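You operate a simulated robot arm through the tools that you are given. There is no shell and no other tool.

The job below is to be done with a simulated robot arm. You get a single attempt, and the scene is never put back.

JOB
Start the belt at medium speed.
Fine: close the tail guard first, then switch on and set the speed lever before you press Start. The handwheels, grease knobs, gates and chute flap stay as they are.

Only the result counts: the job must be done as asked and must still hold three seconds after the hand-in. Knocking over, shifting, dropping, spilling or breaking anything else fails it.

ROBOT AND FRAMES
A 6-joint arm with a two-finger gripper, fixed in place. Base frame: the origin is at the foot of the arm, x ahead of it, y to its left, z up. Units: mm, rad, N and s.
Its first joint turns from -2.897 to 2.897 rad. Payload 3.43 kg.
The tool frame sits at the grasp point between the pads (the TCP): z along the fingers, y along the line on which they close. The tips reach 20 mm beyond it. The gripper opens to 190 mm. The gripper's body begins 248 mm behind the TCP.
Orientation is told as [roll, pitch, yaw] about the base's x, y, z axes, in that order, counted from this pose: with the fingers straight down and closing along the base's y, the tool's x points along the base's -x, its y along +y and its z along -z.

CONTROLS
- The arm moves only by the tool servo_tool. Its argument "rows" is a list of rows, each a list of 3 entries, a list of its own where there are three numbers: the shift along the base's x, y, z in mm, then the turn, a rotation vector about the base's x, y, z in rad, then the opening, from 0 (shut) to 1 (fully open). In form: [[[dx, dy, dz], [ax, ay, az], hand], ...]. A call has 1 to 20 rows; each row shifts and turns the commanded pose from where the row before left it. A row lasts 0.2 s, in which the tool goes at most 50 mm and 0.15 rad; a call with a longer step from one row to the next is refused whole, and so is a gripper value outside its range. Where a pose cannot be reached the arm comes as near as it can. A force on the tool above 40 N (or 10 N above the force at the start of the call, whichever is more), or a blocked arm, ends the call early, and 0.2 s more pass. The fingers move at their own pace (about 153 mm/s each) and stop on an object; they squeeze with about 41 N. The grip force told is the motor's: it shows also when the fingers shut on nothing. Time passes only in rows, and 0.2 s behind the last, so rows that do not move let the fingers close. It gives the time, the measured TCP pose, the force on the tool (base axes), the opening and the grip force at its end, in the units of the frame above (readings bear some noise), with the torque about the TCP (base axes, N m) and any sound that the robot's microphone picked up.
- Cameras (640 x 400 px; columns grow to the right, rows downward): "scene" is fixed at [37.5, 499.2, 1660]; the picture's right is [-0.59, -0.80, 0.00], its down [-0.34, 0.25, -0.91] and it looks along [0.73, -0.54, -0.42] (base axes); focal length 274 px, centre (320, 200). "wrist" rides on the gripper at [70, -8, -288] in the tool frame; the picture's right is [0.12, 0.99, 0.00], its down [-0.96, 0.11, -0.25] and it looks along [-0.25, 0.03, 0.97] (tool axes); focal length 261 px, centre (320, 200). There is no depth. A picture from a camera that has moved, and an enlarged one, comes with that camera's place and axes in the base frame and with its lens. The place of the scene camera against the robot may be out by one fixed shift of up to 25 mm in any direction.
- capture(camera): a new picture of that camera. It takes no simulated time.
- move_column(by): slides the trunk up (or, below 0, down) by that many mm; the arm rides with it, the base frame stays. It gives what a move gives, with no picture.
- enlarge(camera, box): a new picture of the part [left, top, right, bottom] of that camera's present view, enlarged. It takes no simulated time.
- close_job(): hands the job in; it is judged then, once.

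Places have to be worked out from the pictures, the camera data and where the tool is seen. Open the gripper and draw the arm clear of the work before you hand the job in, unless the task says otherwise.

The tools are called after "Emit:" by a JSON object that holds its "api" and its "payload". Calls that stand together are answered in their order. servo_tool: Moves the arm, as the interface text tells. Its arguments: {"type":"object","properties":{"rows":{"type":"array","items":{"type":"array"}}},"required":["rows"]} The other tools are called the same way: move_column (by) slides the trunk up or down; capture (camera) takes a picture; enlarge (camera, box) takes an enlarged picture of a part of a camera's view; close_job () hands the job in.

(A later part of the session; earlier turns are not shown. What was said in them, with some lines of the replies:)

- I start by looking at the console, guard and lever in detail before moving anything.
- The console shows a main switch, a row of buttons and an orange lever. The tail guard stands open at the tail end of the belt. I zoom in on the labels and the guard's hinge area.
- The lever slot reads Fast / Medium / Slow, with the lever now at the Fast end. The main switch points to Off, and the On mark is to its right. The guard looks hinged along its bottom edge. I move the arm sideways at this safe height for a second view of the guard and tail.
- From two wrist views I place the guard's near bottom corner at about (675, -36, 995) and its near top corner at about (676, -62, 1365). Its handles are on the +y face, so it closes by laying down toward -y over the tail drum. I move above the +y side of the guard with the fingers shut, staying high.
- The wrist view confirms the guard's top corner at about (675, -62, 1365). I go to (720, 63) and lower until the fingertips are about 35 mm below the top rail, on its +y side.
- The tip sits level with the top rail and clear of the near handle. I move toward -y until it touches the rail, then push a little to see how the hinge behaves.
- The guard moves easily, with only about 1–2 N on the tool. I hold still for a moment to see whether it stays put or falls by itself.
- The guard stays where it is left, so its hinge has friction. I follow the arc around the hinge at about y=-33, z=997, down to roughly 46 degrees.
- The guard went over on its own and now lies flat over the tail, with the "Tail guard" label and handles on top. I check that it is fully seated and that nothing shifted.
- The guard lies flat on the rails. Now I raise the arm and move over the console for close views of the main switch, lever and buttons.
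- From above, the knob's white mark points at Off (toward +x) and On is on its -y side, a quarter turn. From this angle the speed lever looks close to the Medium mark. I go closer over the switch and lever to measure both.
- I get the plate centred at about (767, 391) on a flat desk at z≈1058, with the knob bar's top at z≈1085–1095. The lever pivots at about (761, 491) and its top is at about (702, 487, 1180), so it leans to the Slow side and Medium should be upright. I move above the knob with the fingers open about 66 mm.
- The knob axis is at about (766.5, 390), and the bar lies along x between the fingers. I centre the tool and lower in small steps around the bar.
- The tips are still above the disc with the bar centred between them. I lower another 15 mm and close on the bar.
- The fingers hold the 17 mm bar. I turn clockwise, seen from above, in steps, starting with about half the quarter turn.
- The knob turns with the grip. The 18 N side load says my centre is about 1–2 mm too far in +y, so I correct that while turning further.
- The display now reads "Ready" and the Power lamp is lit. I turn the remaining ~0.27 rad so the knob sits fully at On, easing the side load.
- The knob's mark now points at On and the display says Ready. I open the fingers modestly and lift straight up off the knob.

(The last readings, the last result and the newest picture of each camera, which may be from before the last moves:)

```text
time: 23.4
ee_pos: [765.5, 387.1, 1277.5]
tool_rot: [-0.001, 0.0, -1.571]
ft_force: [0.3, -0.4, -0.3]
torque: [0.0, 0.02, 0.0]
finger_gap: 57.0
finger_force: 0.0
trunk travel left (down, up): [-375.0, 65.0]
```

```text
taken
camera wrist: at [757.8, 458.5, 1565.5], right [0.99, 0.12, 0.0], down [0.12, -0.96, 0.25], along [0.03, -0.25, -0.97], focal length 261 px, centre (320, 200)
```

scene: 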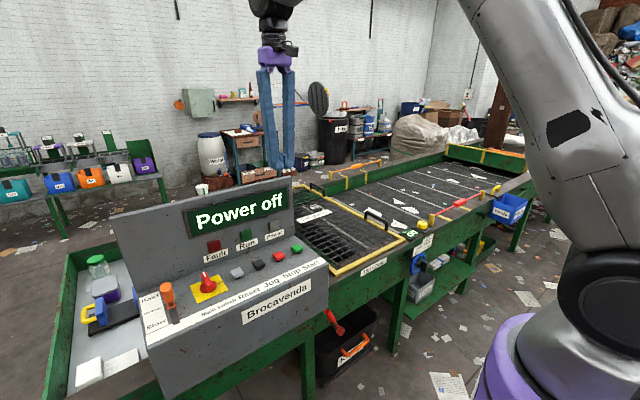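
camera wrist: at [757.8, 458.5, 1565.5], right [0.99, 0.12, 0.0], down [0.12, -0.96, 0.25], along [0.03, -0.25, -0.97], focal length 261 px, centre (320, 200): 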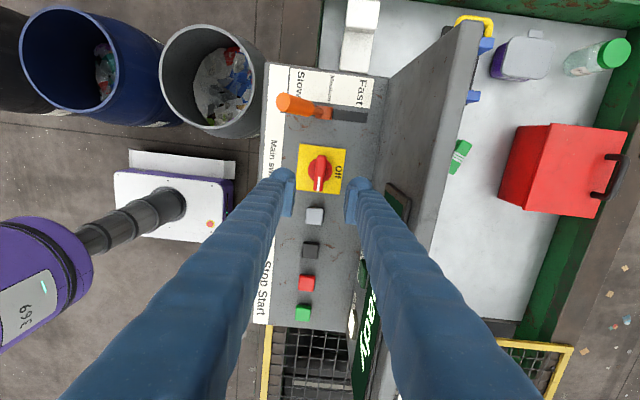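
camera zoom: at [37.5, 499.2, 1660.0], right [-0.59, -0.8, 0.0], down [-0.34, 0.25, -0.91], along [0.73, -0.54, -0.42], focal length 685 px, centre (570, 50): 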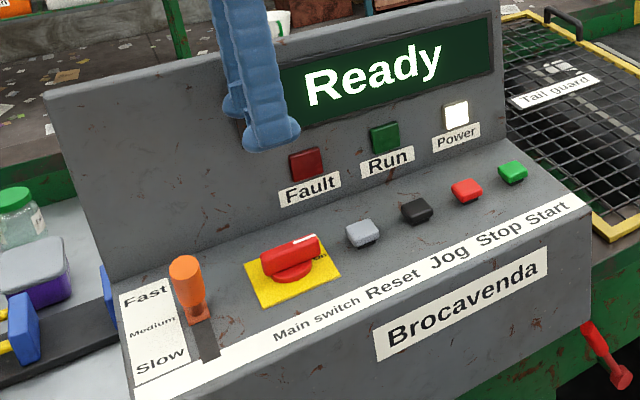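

The knob stays at On and the panel reads Ready. From here the camera is almost above the lever, so I enlarge it to measure its lean and the labels.

Emit:
{"api": "enlarge", "payload": {"camera": "wrist", "box": [255, 50, 415, 150]}}

Emit:
{"api": "enlarge", "payload": {"camera": "scene", "box": [140, 270, 220, 335]}}

```text
4.00 times, centred on (335, 100) of wrist
camera zoom: at [757.8, 458.5, 1565.5], right [0.99, 0.12, 0.0], down [0.12, -0.96, 0.25], along [0.03, -0.25, -0.97], focal length 1043 px, centre (260, 600)
```

zoom: 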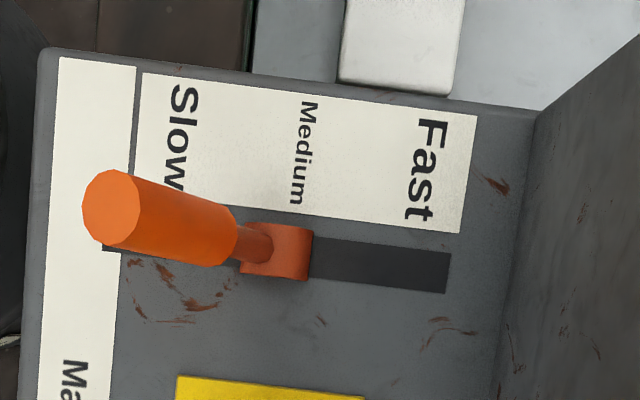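

```text
6.15 times, centred on (180, 302) of scene
camera zoom: at [37.5, 499.2, 1660.0], right [-0.59, -0.8, 0.0], down [-0.34, 0.25, -0.91], along [0.73, -0.54, -0.42], focal length 1687 px, centre (1182, -431)
```

zoom: 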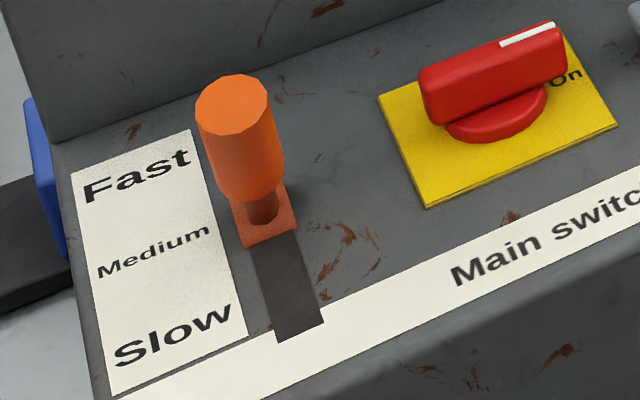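

The lever's boss tilts with it, so it is a pivoting lever at about (766, 492). It leans ~28° toward Slow and should stand upright for Medium. I shut the fingers, go to the operator side (-x) of the lever above its height, and lower beside it.

Emit:
{"api": "servo_tool", "payload": {"rows": [[[-42, 20, 0], [0, 0, 0], 0], [[-42, 20, 0], [0, 0, 0], 0], [[-42, 20, 0], [0, 0, 0], 0], [[0, 45, 0], [0, 0, 0], 0], [[0, 0, -40], [0, 0, 0], 0], [[0, 0, -40], [0, 0, 0], 0], [[0, 0, -32], [0, 0, 0], 0], [[0, 0, 0], [0, 0, 0], 0]]}}

Emit:
{"api": "capture", "payload": {"camera": "wrist"}}

Emit:
{"api": "enlarge", "payload": {"camera": "scene", "box": [100, 200, 260, 340]}}

```text
time: 25.2
ee_pos: [639.7, 492.7, 1167.9]
tool_rot: [0.001, 0.001, -1.572]
ft_force: [-0.5, -0.9, 0.4]
torque: [0.06, 0.01, -0.02]
finger_gap: 0.1
finger_force: 34.9
trunk travel left (down, up): [-375.0, 65.0]
```

```text
taken
camera wrist: at [631.3, 563.3, 1455.7], right [0.99, 0.12, 0.0], down [0.11, -0.96, 0.25], along [0.03, -0.25, -0.97], focal length 261 px, centre (320, 200)
```

wrist: 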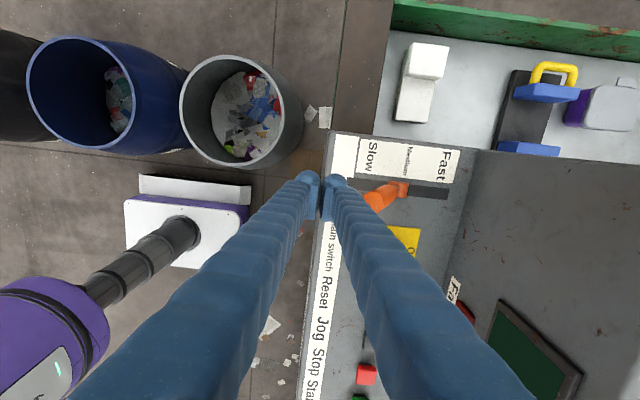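

```text
2.86 times, centred on (180, 270) of scene
camera zoom: at [37.5, 499.2, 1660.0], right [-0.59, -0.8, 0.0], down [-0.34, 0.25, -0.91], along [0.73, -0.54, -0.42], focal length 783 px, centre (720, 0)
```

zoom: 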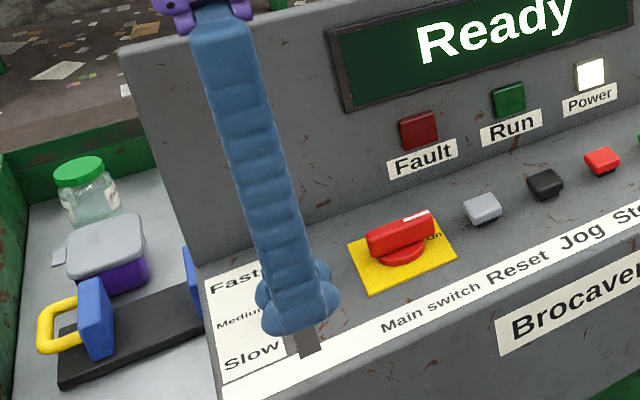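

The fingertip is on the operator side of the handle. I push in +x in short steps toward upright and watch the force.

Emit:
{"api": "servo_tool", "payload": {"rows": [[[15, 0, 0], [0, 0, 0], 0], [[15, 0, 0], [0, 0, 0], 0], [[12, 0, 0], [0, 0, 0], 0], [[10, 0, 0], [0, 0, 0], 0], [[10, 0, 0], [0, 0, 0], 0], [[10, 0, 0], [0, 0, 0], 0], [[8, 0, 0], [0, 0, 0], 0]]}}

Emit:
{"api": "capture", "payload": {"camera": "wrist"}}

Emit:
{"api": "enlarge", "payload": {"camera": "scene", "box": [100, 200, 260, 340]}}

```text
time: 26.8
ee_pos: [720.5, 492.7, 1168.2]
tool_rot: [-0.003, -0.002, -1.571]
ft_force: [-0.5, 0.7, -0.3]
torque: [-0.05, 0.0, 0.0]
finger_gap: 0.0
finger_force: 34.3
trunk travel left (down, up): [-375.0, 65.0]
```

```text
taken
camera wrist: at [711.1, 563.7, 1455.8], right [0.99, 0.12, 0.0], down [0.12, -0.96, 0.25], along [0.03, -0.25, -0.97], focal length 261 px, centre (320, 200)
```

wrist: 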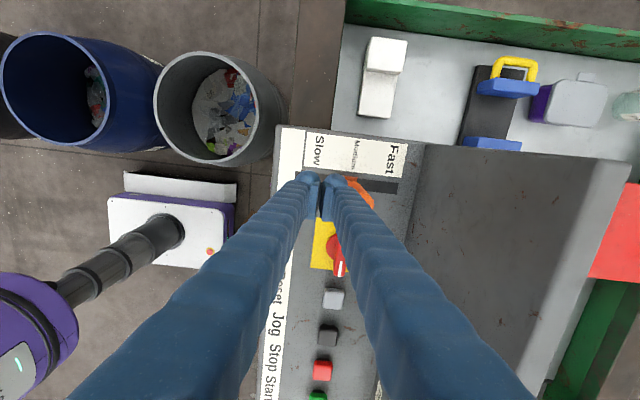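

```text
2.86 times, centred on (180, 270) of scene
camera zoom: at [37.5, 499.2, 1660.0], right [-0.59, -0.8, 0.0], down [-0.34, 0.25, -0.91], along [0.73, -0.54, -0.42], focal length 783 px, centre (720, 0)
```

zoom: 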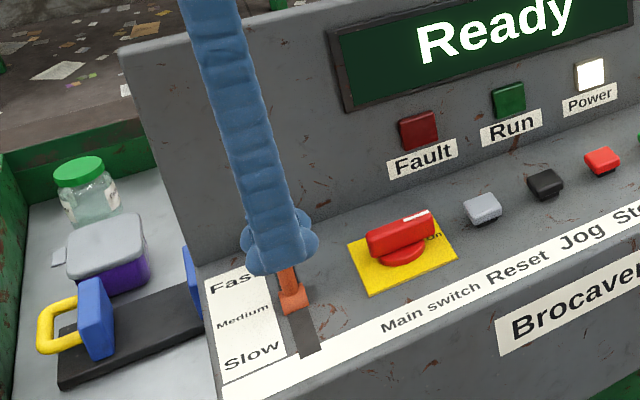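

The lever tilts up, pivoting on its boss, so it does pivot and is now close to upright. I enlarge to check its angle.

Emit:
{"api": "enlarge", "payload": {"camera": "wrist", "box": [280, 120, 440, 220]}}

Emit:
{"api": "enlarge", "payload": {"camera": "scene", "box": [140, 250, 220, 335]}}

```text
4.00 times, centred on (360, 170) of wrist
camera zoom: at [711.1, 563.7, 1455.8], right [0.99, 0.12, 0.0], down [0.12, -0.96, 0.25], along [0.03, -0.25, -0.97], focal length 1043 px, centre (160, 320)
```

zoom: 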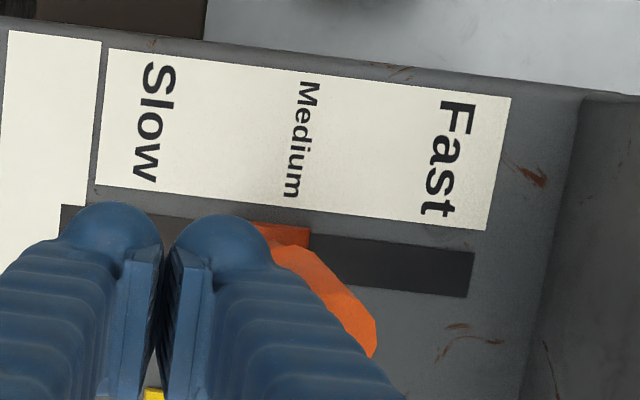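

```text
4.71 times, centred on (180, 292) of scene
camera zoom: at [37.5, 499.2, 1660.0], right [-0.59, -0.8, 0.0], down [-0.34, 0.25, -0.91], along [0.73, -0.54, -0.42], focal length 1290 px, centre (979, -235)
```

zoom: 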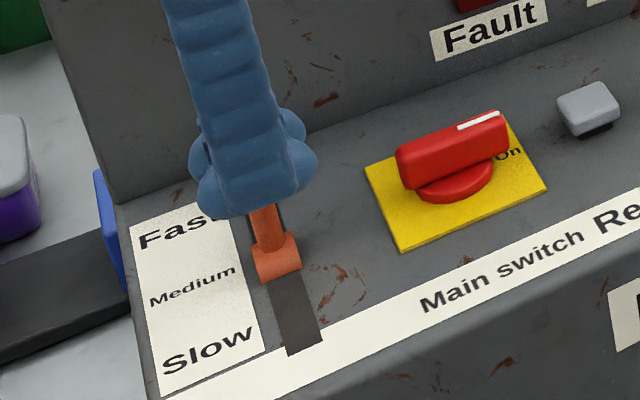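

There is no contact force now, so the lever may have settled into a detent. I back off, rise, and return to the clear overhead viewpoint to check.

Emit:
{"api": "servo_tool", "payload": {"rows": [[[-30, 0, 0], [0, 0, 0], 0], [[-25, 0, 0], [0, 0, 0], 0], [[0, 0, 45], [0, 0, 0], 0], [[0, 0, 45], [0, 0, 0], 0], [[0, -20, 20], [0, 0, 0], 0], [[35, -30, 0], [0, 0, 0], 0], [[35, -30, 0], [0, 0, 0], 0], [[30, -26, 0], [0, 0, 0], 0], [[0, 0, 0], [0, 0, 0], 0]]}}

Emit:
{"api": "enlarge", "payload": {"camera": "wrist", "box": [255, 50, 415, 150]}}

Emit:
{"api": "enlarge", "payload": {"camera": "scene", "box": [140, 250, 220, 335]}}

Emit:
{"api": "capture", "payload": {"camera": "scene"}}

```text
time: 28.8
ee_pos: [763.6, 385.6, 1279.2]
tool_rot: [0.0, 0.001, -1.569]
ft_force: [-1.3, 0.5, -0.1]
torque: [0.01, -0.06, -0.03]
finger_gap: 0.0
finger_force: 34.2
trunk travel left (down, up): [-375.0, 65.0]
```

```text
4.00 times, centred on (335, 100) of wrist
camera zoom: at [755.5, 457.1, 1565.9], right [0.99, 0.12, 0.0], down [0.12, -0.96, 0.25], along [0.03, -0.25, -0.97], focal length 1043 px, centre (260, 600)
```

zoom: 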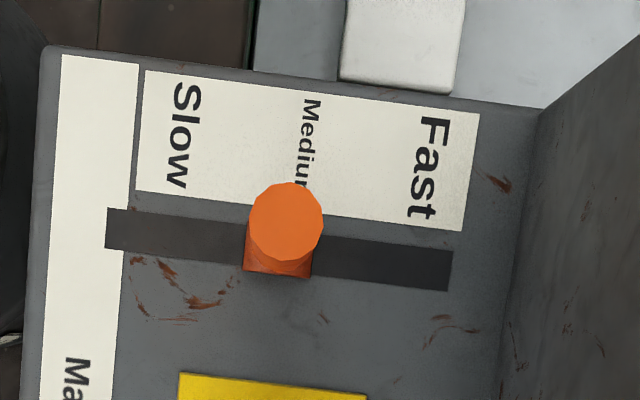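

```text
4.71 times, centred on (180, 292) of scene
camera zoom: at [37.5, 499.2, 1660.0], right [-0.59, -0.8, 0.0], down [-0.34, 0.25, -0.91], along [0.73, -0.54, -0.42], focal length 1290 px, centre (979, -235)
```

zoom: 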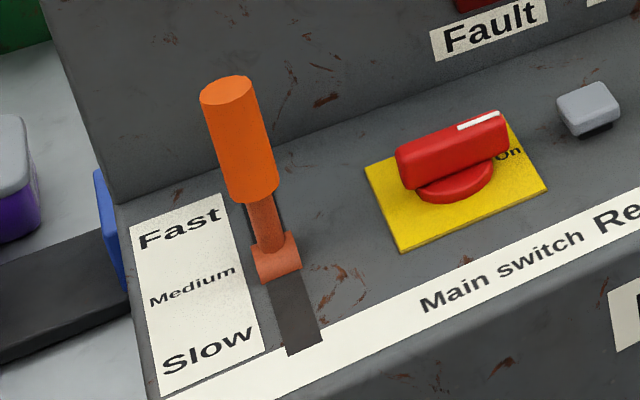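

```text
taken
```

scene: 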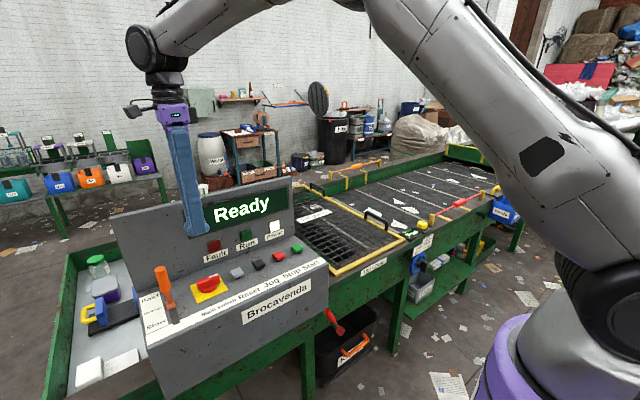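

The lever now stands upright at Medium, with its handle directly above the boss at the slot's centre. Next I move over the Start button at about (768, 76) and lower to just above it.

Emit:
{"api": "servo_tool", "payload": {"rows": [[[0.5, -44, 0], [0, 0, 0], 0], [[0.5, -44, 0], [0, 0, 0], 0], [[0.5, -44, 0], [0, 0, 0], 0], [[0.5, -44, 0], [0, 0, 0], 0], [[0.5, -44, 0], [0, 0, 0], 0], [[0.5, -44, 0], [0, 0, 0], 0], [[0.5, -45, 0], [0, 0, 0], 0], [[0, 0, -40], [0, 0, 0], 0], [[0, 0, -40], [0, 0, 0], 0], [[0, 0, -40], [0, 0, 0], 0], [[0, 0, -30], [0, 0, 0], 0], [[0, 0, 0], [0, 0, 0], 0]]}}

Emit:
{"api": "capture", "payload": {"camera": "wrist"}}

Emit:
{"api": "enlarge", "payload": {"camera": "scene", "box": [200, 180, 340, 300]}}

```text
time: 31.4
ee_pos: [768.5, 78.5, 1128.2]
tool_rot: [-0.001, 0.001, -1.57]
ft_force: [0.3, 1.1, 0.2]
torque: [0.04, -0.03, 0.0]
finger_gap: 0.0
finger_force: 33.8
trunk travel left (down, up): [-375.0, 65.0]
```

```text
taken
camera wrist: at [759.4, 148.5, 1416.4], right [0.99, 0.12, 0.0], down [0.11, -0.96, 0.25], along [0.03, -0.25, -0.97], focal length 261 px, centre (320, 200)
```

wrist: 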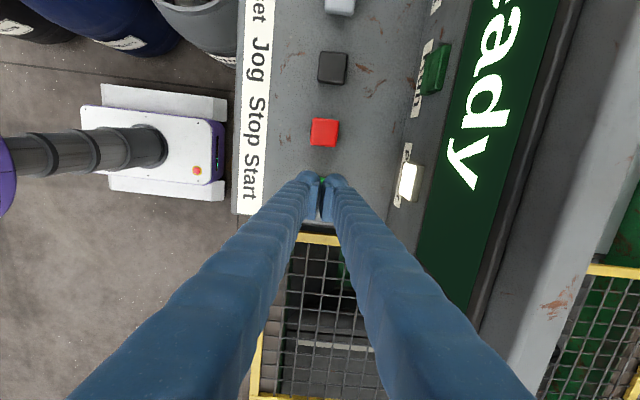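

```text
3.33 times, centred on (270, 240) of scene
camera zoom: at [37.5, 499.2, 1660.0], right [-0.59, -0.8, 0.0], down [-0.34, 0.25, -0.91], along [0.73, -0.54, -0.42], focal length 914 px, centre (487, 67)
```

zoom: 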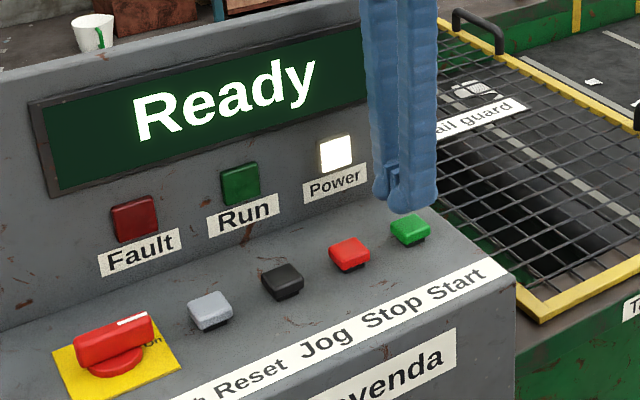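

The fingers are directly above Start, a couple of mm toward +y. I correct that, then lower in small steps until contact.

Emit:
{"api": "servo_tool", "payload": {"rows": [[[-1, -2.5, -12], [0, 0, 0], 0], [[0, 0, -12], [0, 0, 0], 0], [[0, 0, -6], [0, 0, 0], 0], [[0, 0, -4], [0, 0, 0], 0], [[0, 0, -3], [0, 0, 0], 0]]}}

Emit:
{"api": "enlarge", "payload": {"camera": "scene", "box": [200, 180, 340, 300]}}

```text
time: 32.6
ee_pos: [766.4, 76.6, 1093.7]
tool_rot: [0.003, 0.001, -1.571]
ft_force: [-6.1, 2.8, 28.4]
torque: [0.06, 0.18, 0.03]
finger_gap: 6.0
finger_force: 34.3
trunk travel left (down, up): [-375.0, 65.0]
heard: click
```

```text
3.33 times, centred on (270, 240) of scene
camera zoom: at [37.5, 499.2, 1660.0], right [-0.59, -0.8, 0.0], down [-0.34, 0.25, -0.91], along [0.73, -0.54, -0.42], focal length 914 px, centre (487, 67)
```

zoom: 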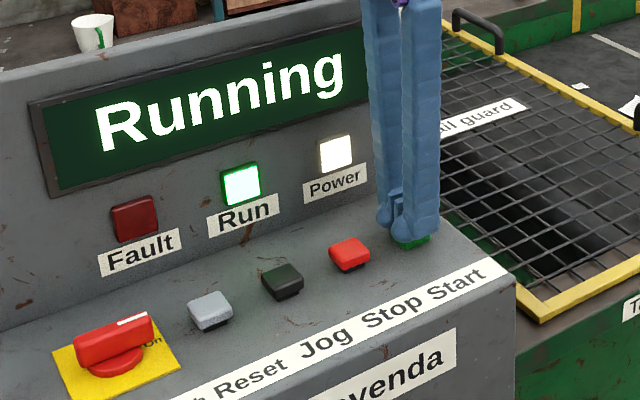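

A click was heard, the display says "Running" and the Run lamp is lit. I lift straight up off the button and check the belt-speed display.

Emit:
{"api": "servo_tool", "payload": {"rows": [[[0, 0, 10], [0, 0, 0], 0], [[0, 0, 25], [0, 0, 0], 0], [[0, 0, 45], [0, 0, 0], 0], [[0, 0, 45], [0, 0, 0], 0], [[0, 0, 45], [0, 0, 0], 0], [[0, 0, 45], [0, 0, 0], 0], [[0, 0, 0], [0, 0, 0], 0]]}}

Emit:
{"api": "capture", "payload": {"camera": "scene"}}

Emit:
{"api": "enlarge", "payload": {"camera": "scene", "box": [385, 210, 455, 260]}}

Emit:
{"api": "enlarge", "payload": {"camera": "scene", "box": [120, 170, 340, 340]}}

```text
time: 34.2
ee_pos: [768.0, 75.6, 1303.8]
tool_rot: [-0.002, 0.001, -1.57]
ft_force: [1.5, 0.1, -0.7]
torque: [-0.02, 0.05, -0.02]
finger_gap: 0.0
finger_force: 34.6
trunk travel left (down, up): [-375.0, 65.0]
```

```text
taken
```

scene: 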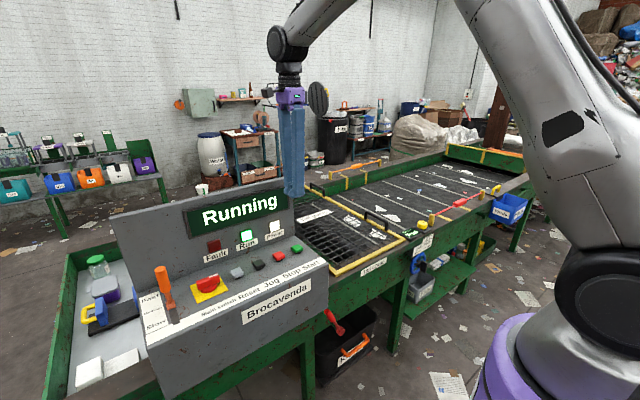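

```text
8.00 times, centred on (420, 235) of scene
camera zoom: at [37.5, 499.2, 1660.0], right [-0.59, -0.8, 0.0], down [-0.34, 0.25, -0.91], along [0.73, -0.54, -0.42], focal length 2193 px, centre (-480, -80)
```

zoom: 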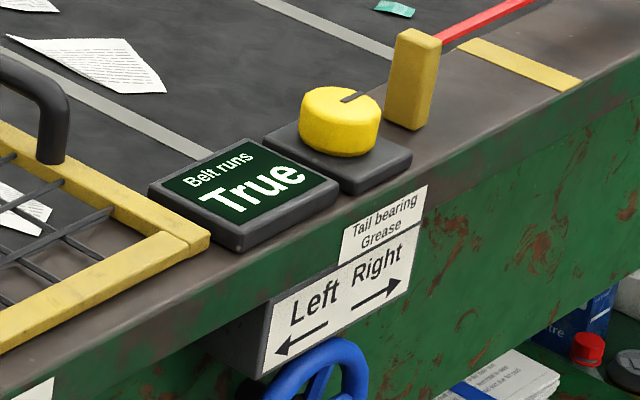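

```text
2.35 times, centred on (230, 255) of scene
camera zoom: at [37.5, 499.2, 1660.0], right [-0.59, -0.8, 0.0], down [-0.34, 0.25, -0.91], along [0.73, -0.54, -0.42], focal length 645 px, centre (532, 71)
```

zoom: 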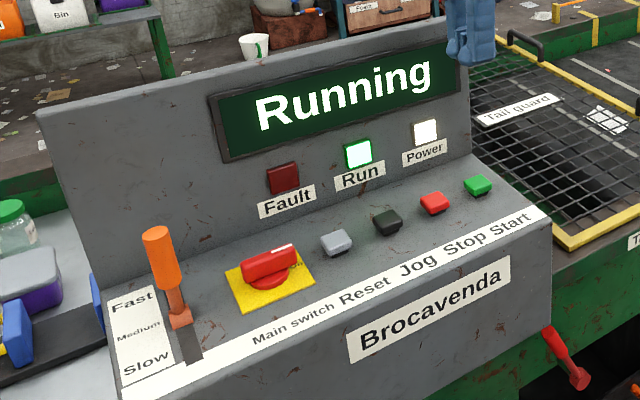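

The panel shows Running, with Power and Run lit and no fault. The belt display shows "Belt runs True", and the lever stays at Medium. I raise the arm, draw it back clear of the console and open the gripper.

Emit:
{"api": "servo_tool", "payload": {"rows": [[[0, 0, 45], [0, 0, 0], 0], [[0, 0, 45], [0, 0, 0], 0], [[-20, 0, 40], [0, 0, 0.13], 0.3], [[-40, 0, 20], [0, 0, 0.14], 0.6], [[-40, 0, 20], [0, 0, 0.14], 1], [[-40, 0, 20], [0, 0, 0.14], 1], [[-40, 0, 0], [0, 0, 0.14], 1], [[-40, 0, 0], [0, 0, 0.14], 1], [[-40, 0, 0], [0, 0, 0.14], 1], [[0, 0, 0], [0, 0, 0.14], 1], [[0, 0, 0], [0, 0, 0.14], 1], [[0, 0, 0], [0, 0, 0.14], 1], [[0, 0, 0], [0, 0, 0.14], 1], [[0, 0, 0], [0, 0, 0], 1], [[0, 0, 0], [0, 0, 0], 1], [[0, 0, 0], [0, 0, 0], 1]]}}

Emit:
{"api": "capture", "payload": {"camera": "scene"}}

Emit:
{"api": "capture", "payload": {"camera": "wrist"}}

Emit:
{"api": "enlarge", "payload": {"camera": "scene", "box": [120, 170, 340, 340]}}

Emit:
{"api": "enlarge", "payload": {"camera": "scene", "box": [300, 140, 560, 280]}}

```text
time: 37.6
ee_pos: [507.1, 75.0, 1496.2]
tool_rot: [0.0, 0.0, -0.042]
ft_force: [0.8, 0.3, -0.2]
torque: [-0.02, -0.02, 0.04]
finger_gap: 190.1
finger_force: 0.1
trunk travel left (down, up): [-375.0, 65.0]
```

```text
taken
```

scene: 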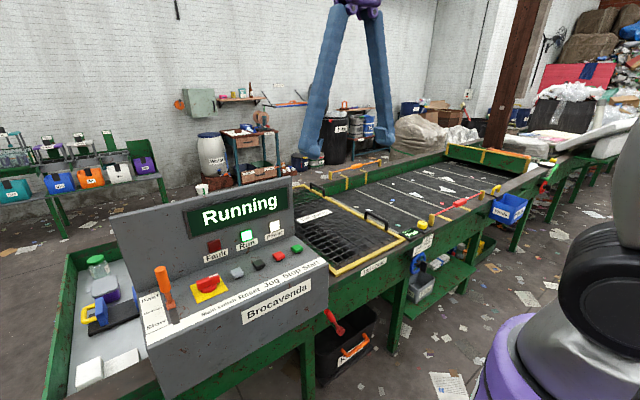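

```text
taken
camera wrist: at [436.6, 69.8, 1783.2], right [-0.08, 1.0, 0.0], down [0.97, 0.08, 0.25], along [0.25, 0.02, -0.97], focal length 261 px, centre (320, 200)
```

wrist: 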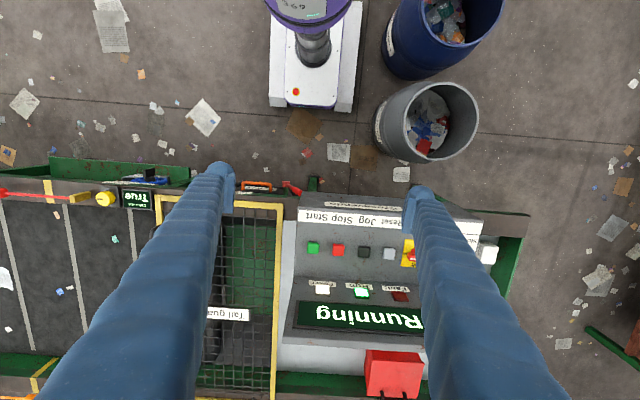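

```text
2.35 times, centred on (230, 255) of scene
camera zoom: at [37.5, 499.2, 1660.0], right [-0.59, -0.8, 0.0], down [-0.34, 0.25, -0.91], along [0.73, -0.54, -0.42], focal length 645 px, centre (532, 71)
```

zoom: 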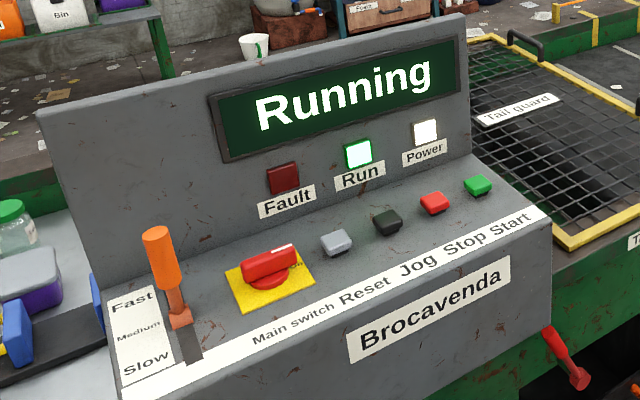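

```text
2.46 times, centred on (430, 210) of scene
camera zoom: at [37.5, 499.2, 1660.0], right [-0.59, -0.8, 0.0], down [-0.34, 0.25, -0.91], along [0.73, -0.54, -0.42], focal length 675 px, centre (49, 175)
```

zoom: 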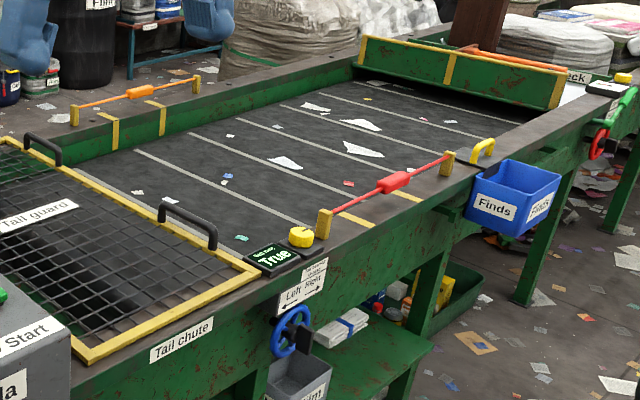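

The arm is clear with the gripper open, and the belt is still running. I wait a few more seconds and check the tail and head displays before handing in.

Emit:
{"api": "servo_tool", "payload": {"rows": [[[0, 0, 0], [0, 0, 0], 1], [[0, 0, 0], [0, 0, 0], 1], [[0, 0, 0], [0, 0, 0], 1], [[0, 0, 0], [0, 0, 0], 1], [[0, 0, 0], [0, 0, 0], 1], [[0, 0, 0], [0, 0, 0], 1], [[0, 0, 0], [0, 0, 0], 1], [[0, 0, 0], [0, 0, 0], 1], [[0, 0, 0], [0, 0, 0], 1], [[0, 0, 0], [0, 0, 0], 1], [[0, 0, 0], [0, 0, 0], 1], [[0, 0, 0], [0, 0, 0], 1], [[0, 0, 0], [0, 0, 0], 1], [[0, 0, 0], [0, 0, 0], 1], [[0, 0, 0], [0, 0, 0], 1]]}}

Emit:
{"api": "enlarge", "payload": {"camera": "scene", "box": [480, 130, 600, 220]}}

Emit:
{"api": "enlarge", "payload": {"camera": "scene", "box": [120, 170, 440, 340]}}

```text
time: 40.8
ee_pos: [509.4, 74.1, 1495.6]
tool_rot: [-0.002, -0.001, -0.041]
ft_force: [-0.2, 0.3, 0.5]
torque: [-0.01, 0.01, -0.01]
finger_gap: 190.1
finger_force: 0.0
trunk travel left (down, up): [-375.0, 65.0]
```

```text
4.44 times, centred on (540, 175) of scene
camera zoom: at [37.5, 499.2, 1660.0], right [-0.59, -0.8, 0.0], down [-0.34, 0.25, -0.91], along [0.73, -0.54, -0.42], focal length 1218 px, centre (-658, 311)
```

zoom: 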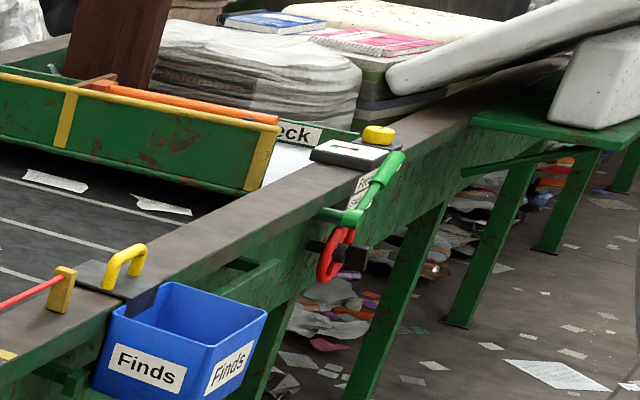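

```text
2.00 times, centred on (280, 255) of scene
camera zoom: at [37.5, 499.2, 1660.0], right [-0.59, -0.8, 0.0], down [-0.34, 0.25, -0.91], along [0.73, -0.54, -0.42], focal length 548 px, centre (400, 90)
```

zoom: 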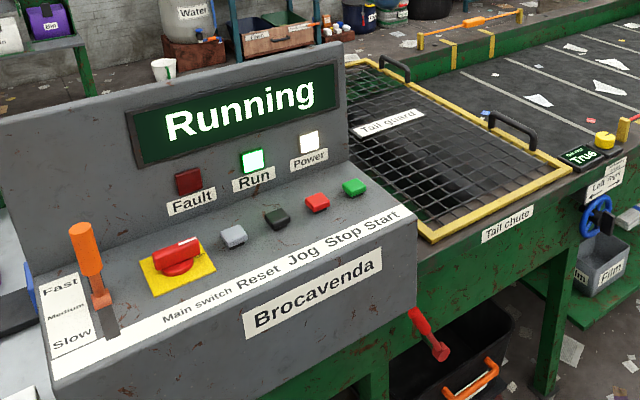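

The state has held for several seconds: guard closed, switch On, lever at Medium, display Running, no fault. Nothing else looks disturbed and the arm is clear, so I hand the job in.

Emit:
{"api": "close_job", "payload": {}}

```text
The job is handed in.
```

The belt is running with the speed lever at Medium, and I have handed the job in. The display still read "Running" about 8 seconds after Start, with Power and Run lit and no fault.

1. **Tail guard:** I pushed it partway and it dropped the rest by itself. It now lies flat over the tail.
2. **Main switch:** it is turned a quarter turn to On, and the display changed to "Ready".
3. **Speed lever:** it was leaning to Slow. I pushed it upright and it has stayed at Medium; the display doesn't show the speed, so I judged this from the lever's position.
4. **Start:** I pressed it once and heard a click.

I didn't touch the handwheels, grease knobs, gates or chute flap, and nothing else looked disturbed. The belt display now shows "Belt runs True". The arm is drawn back with the gripper open.
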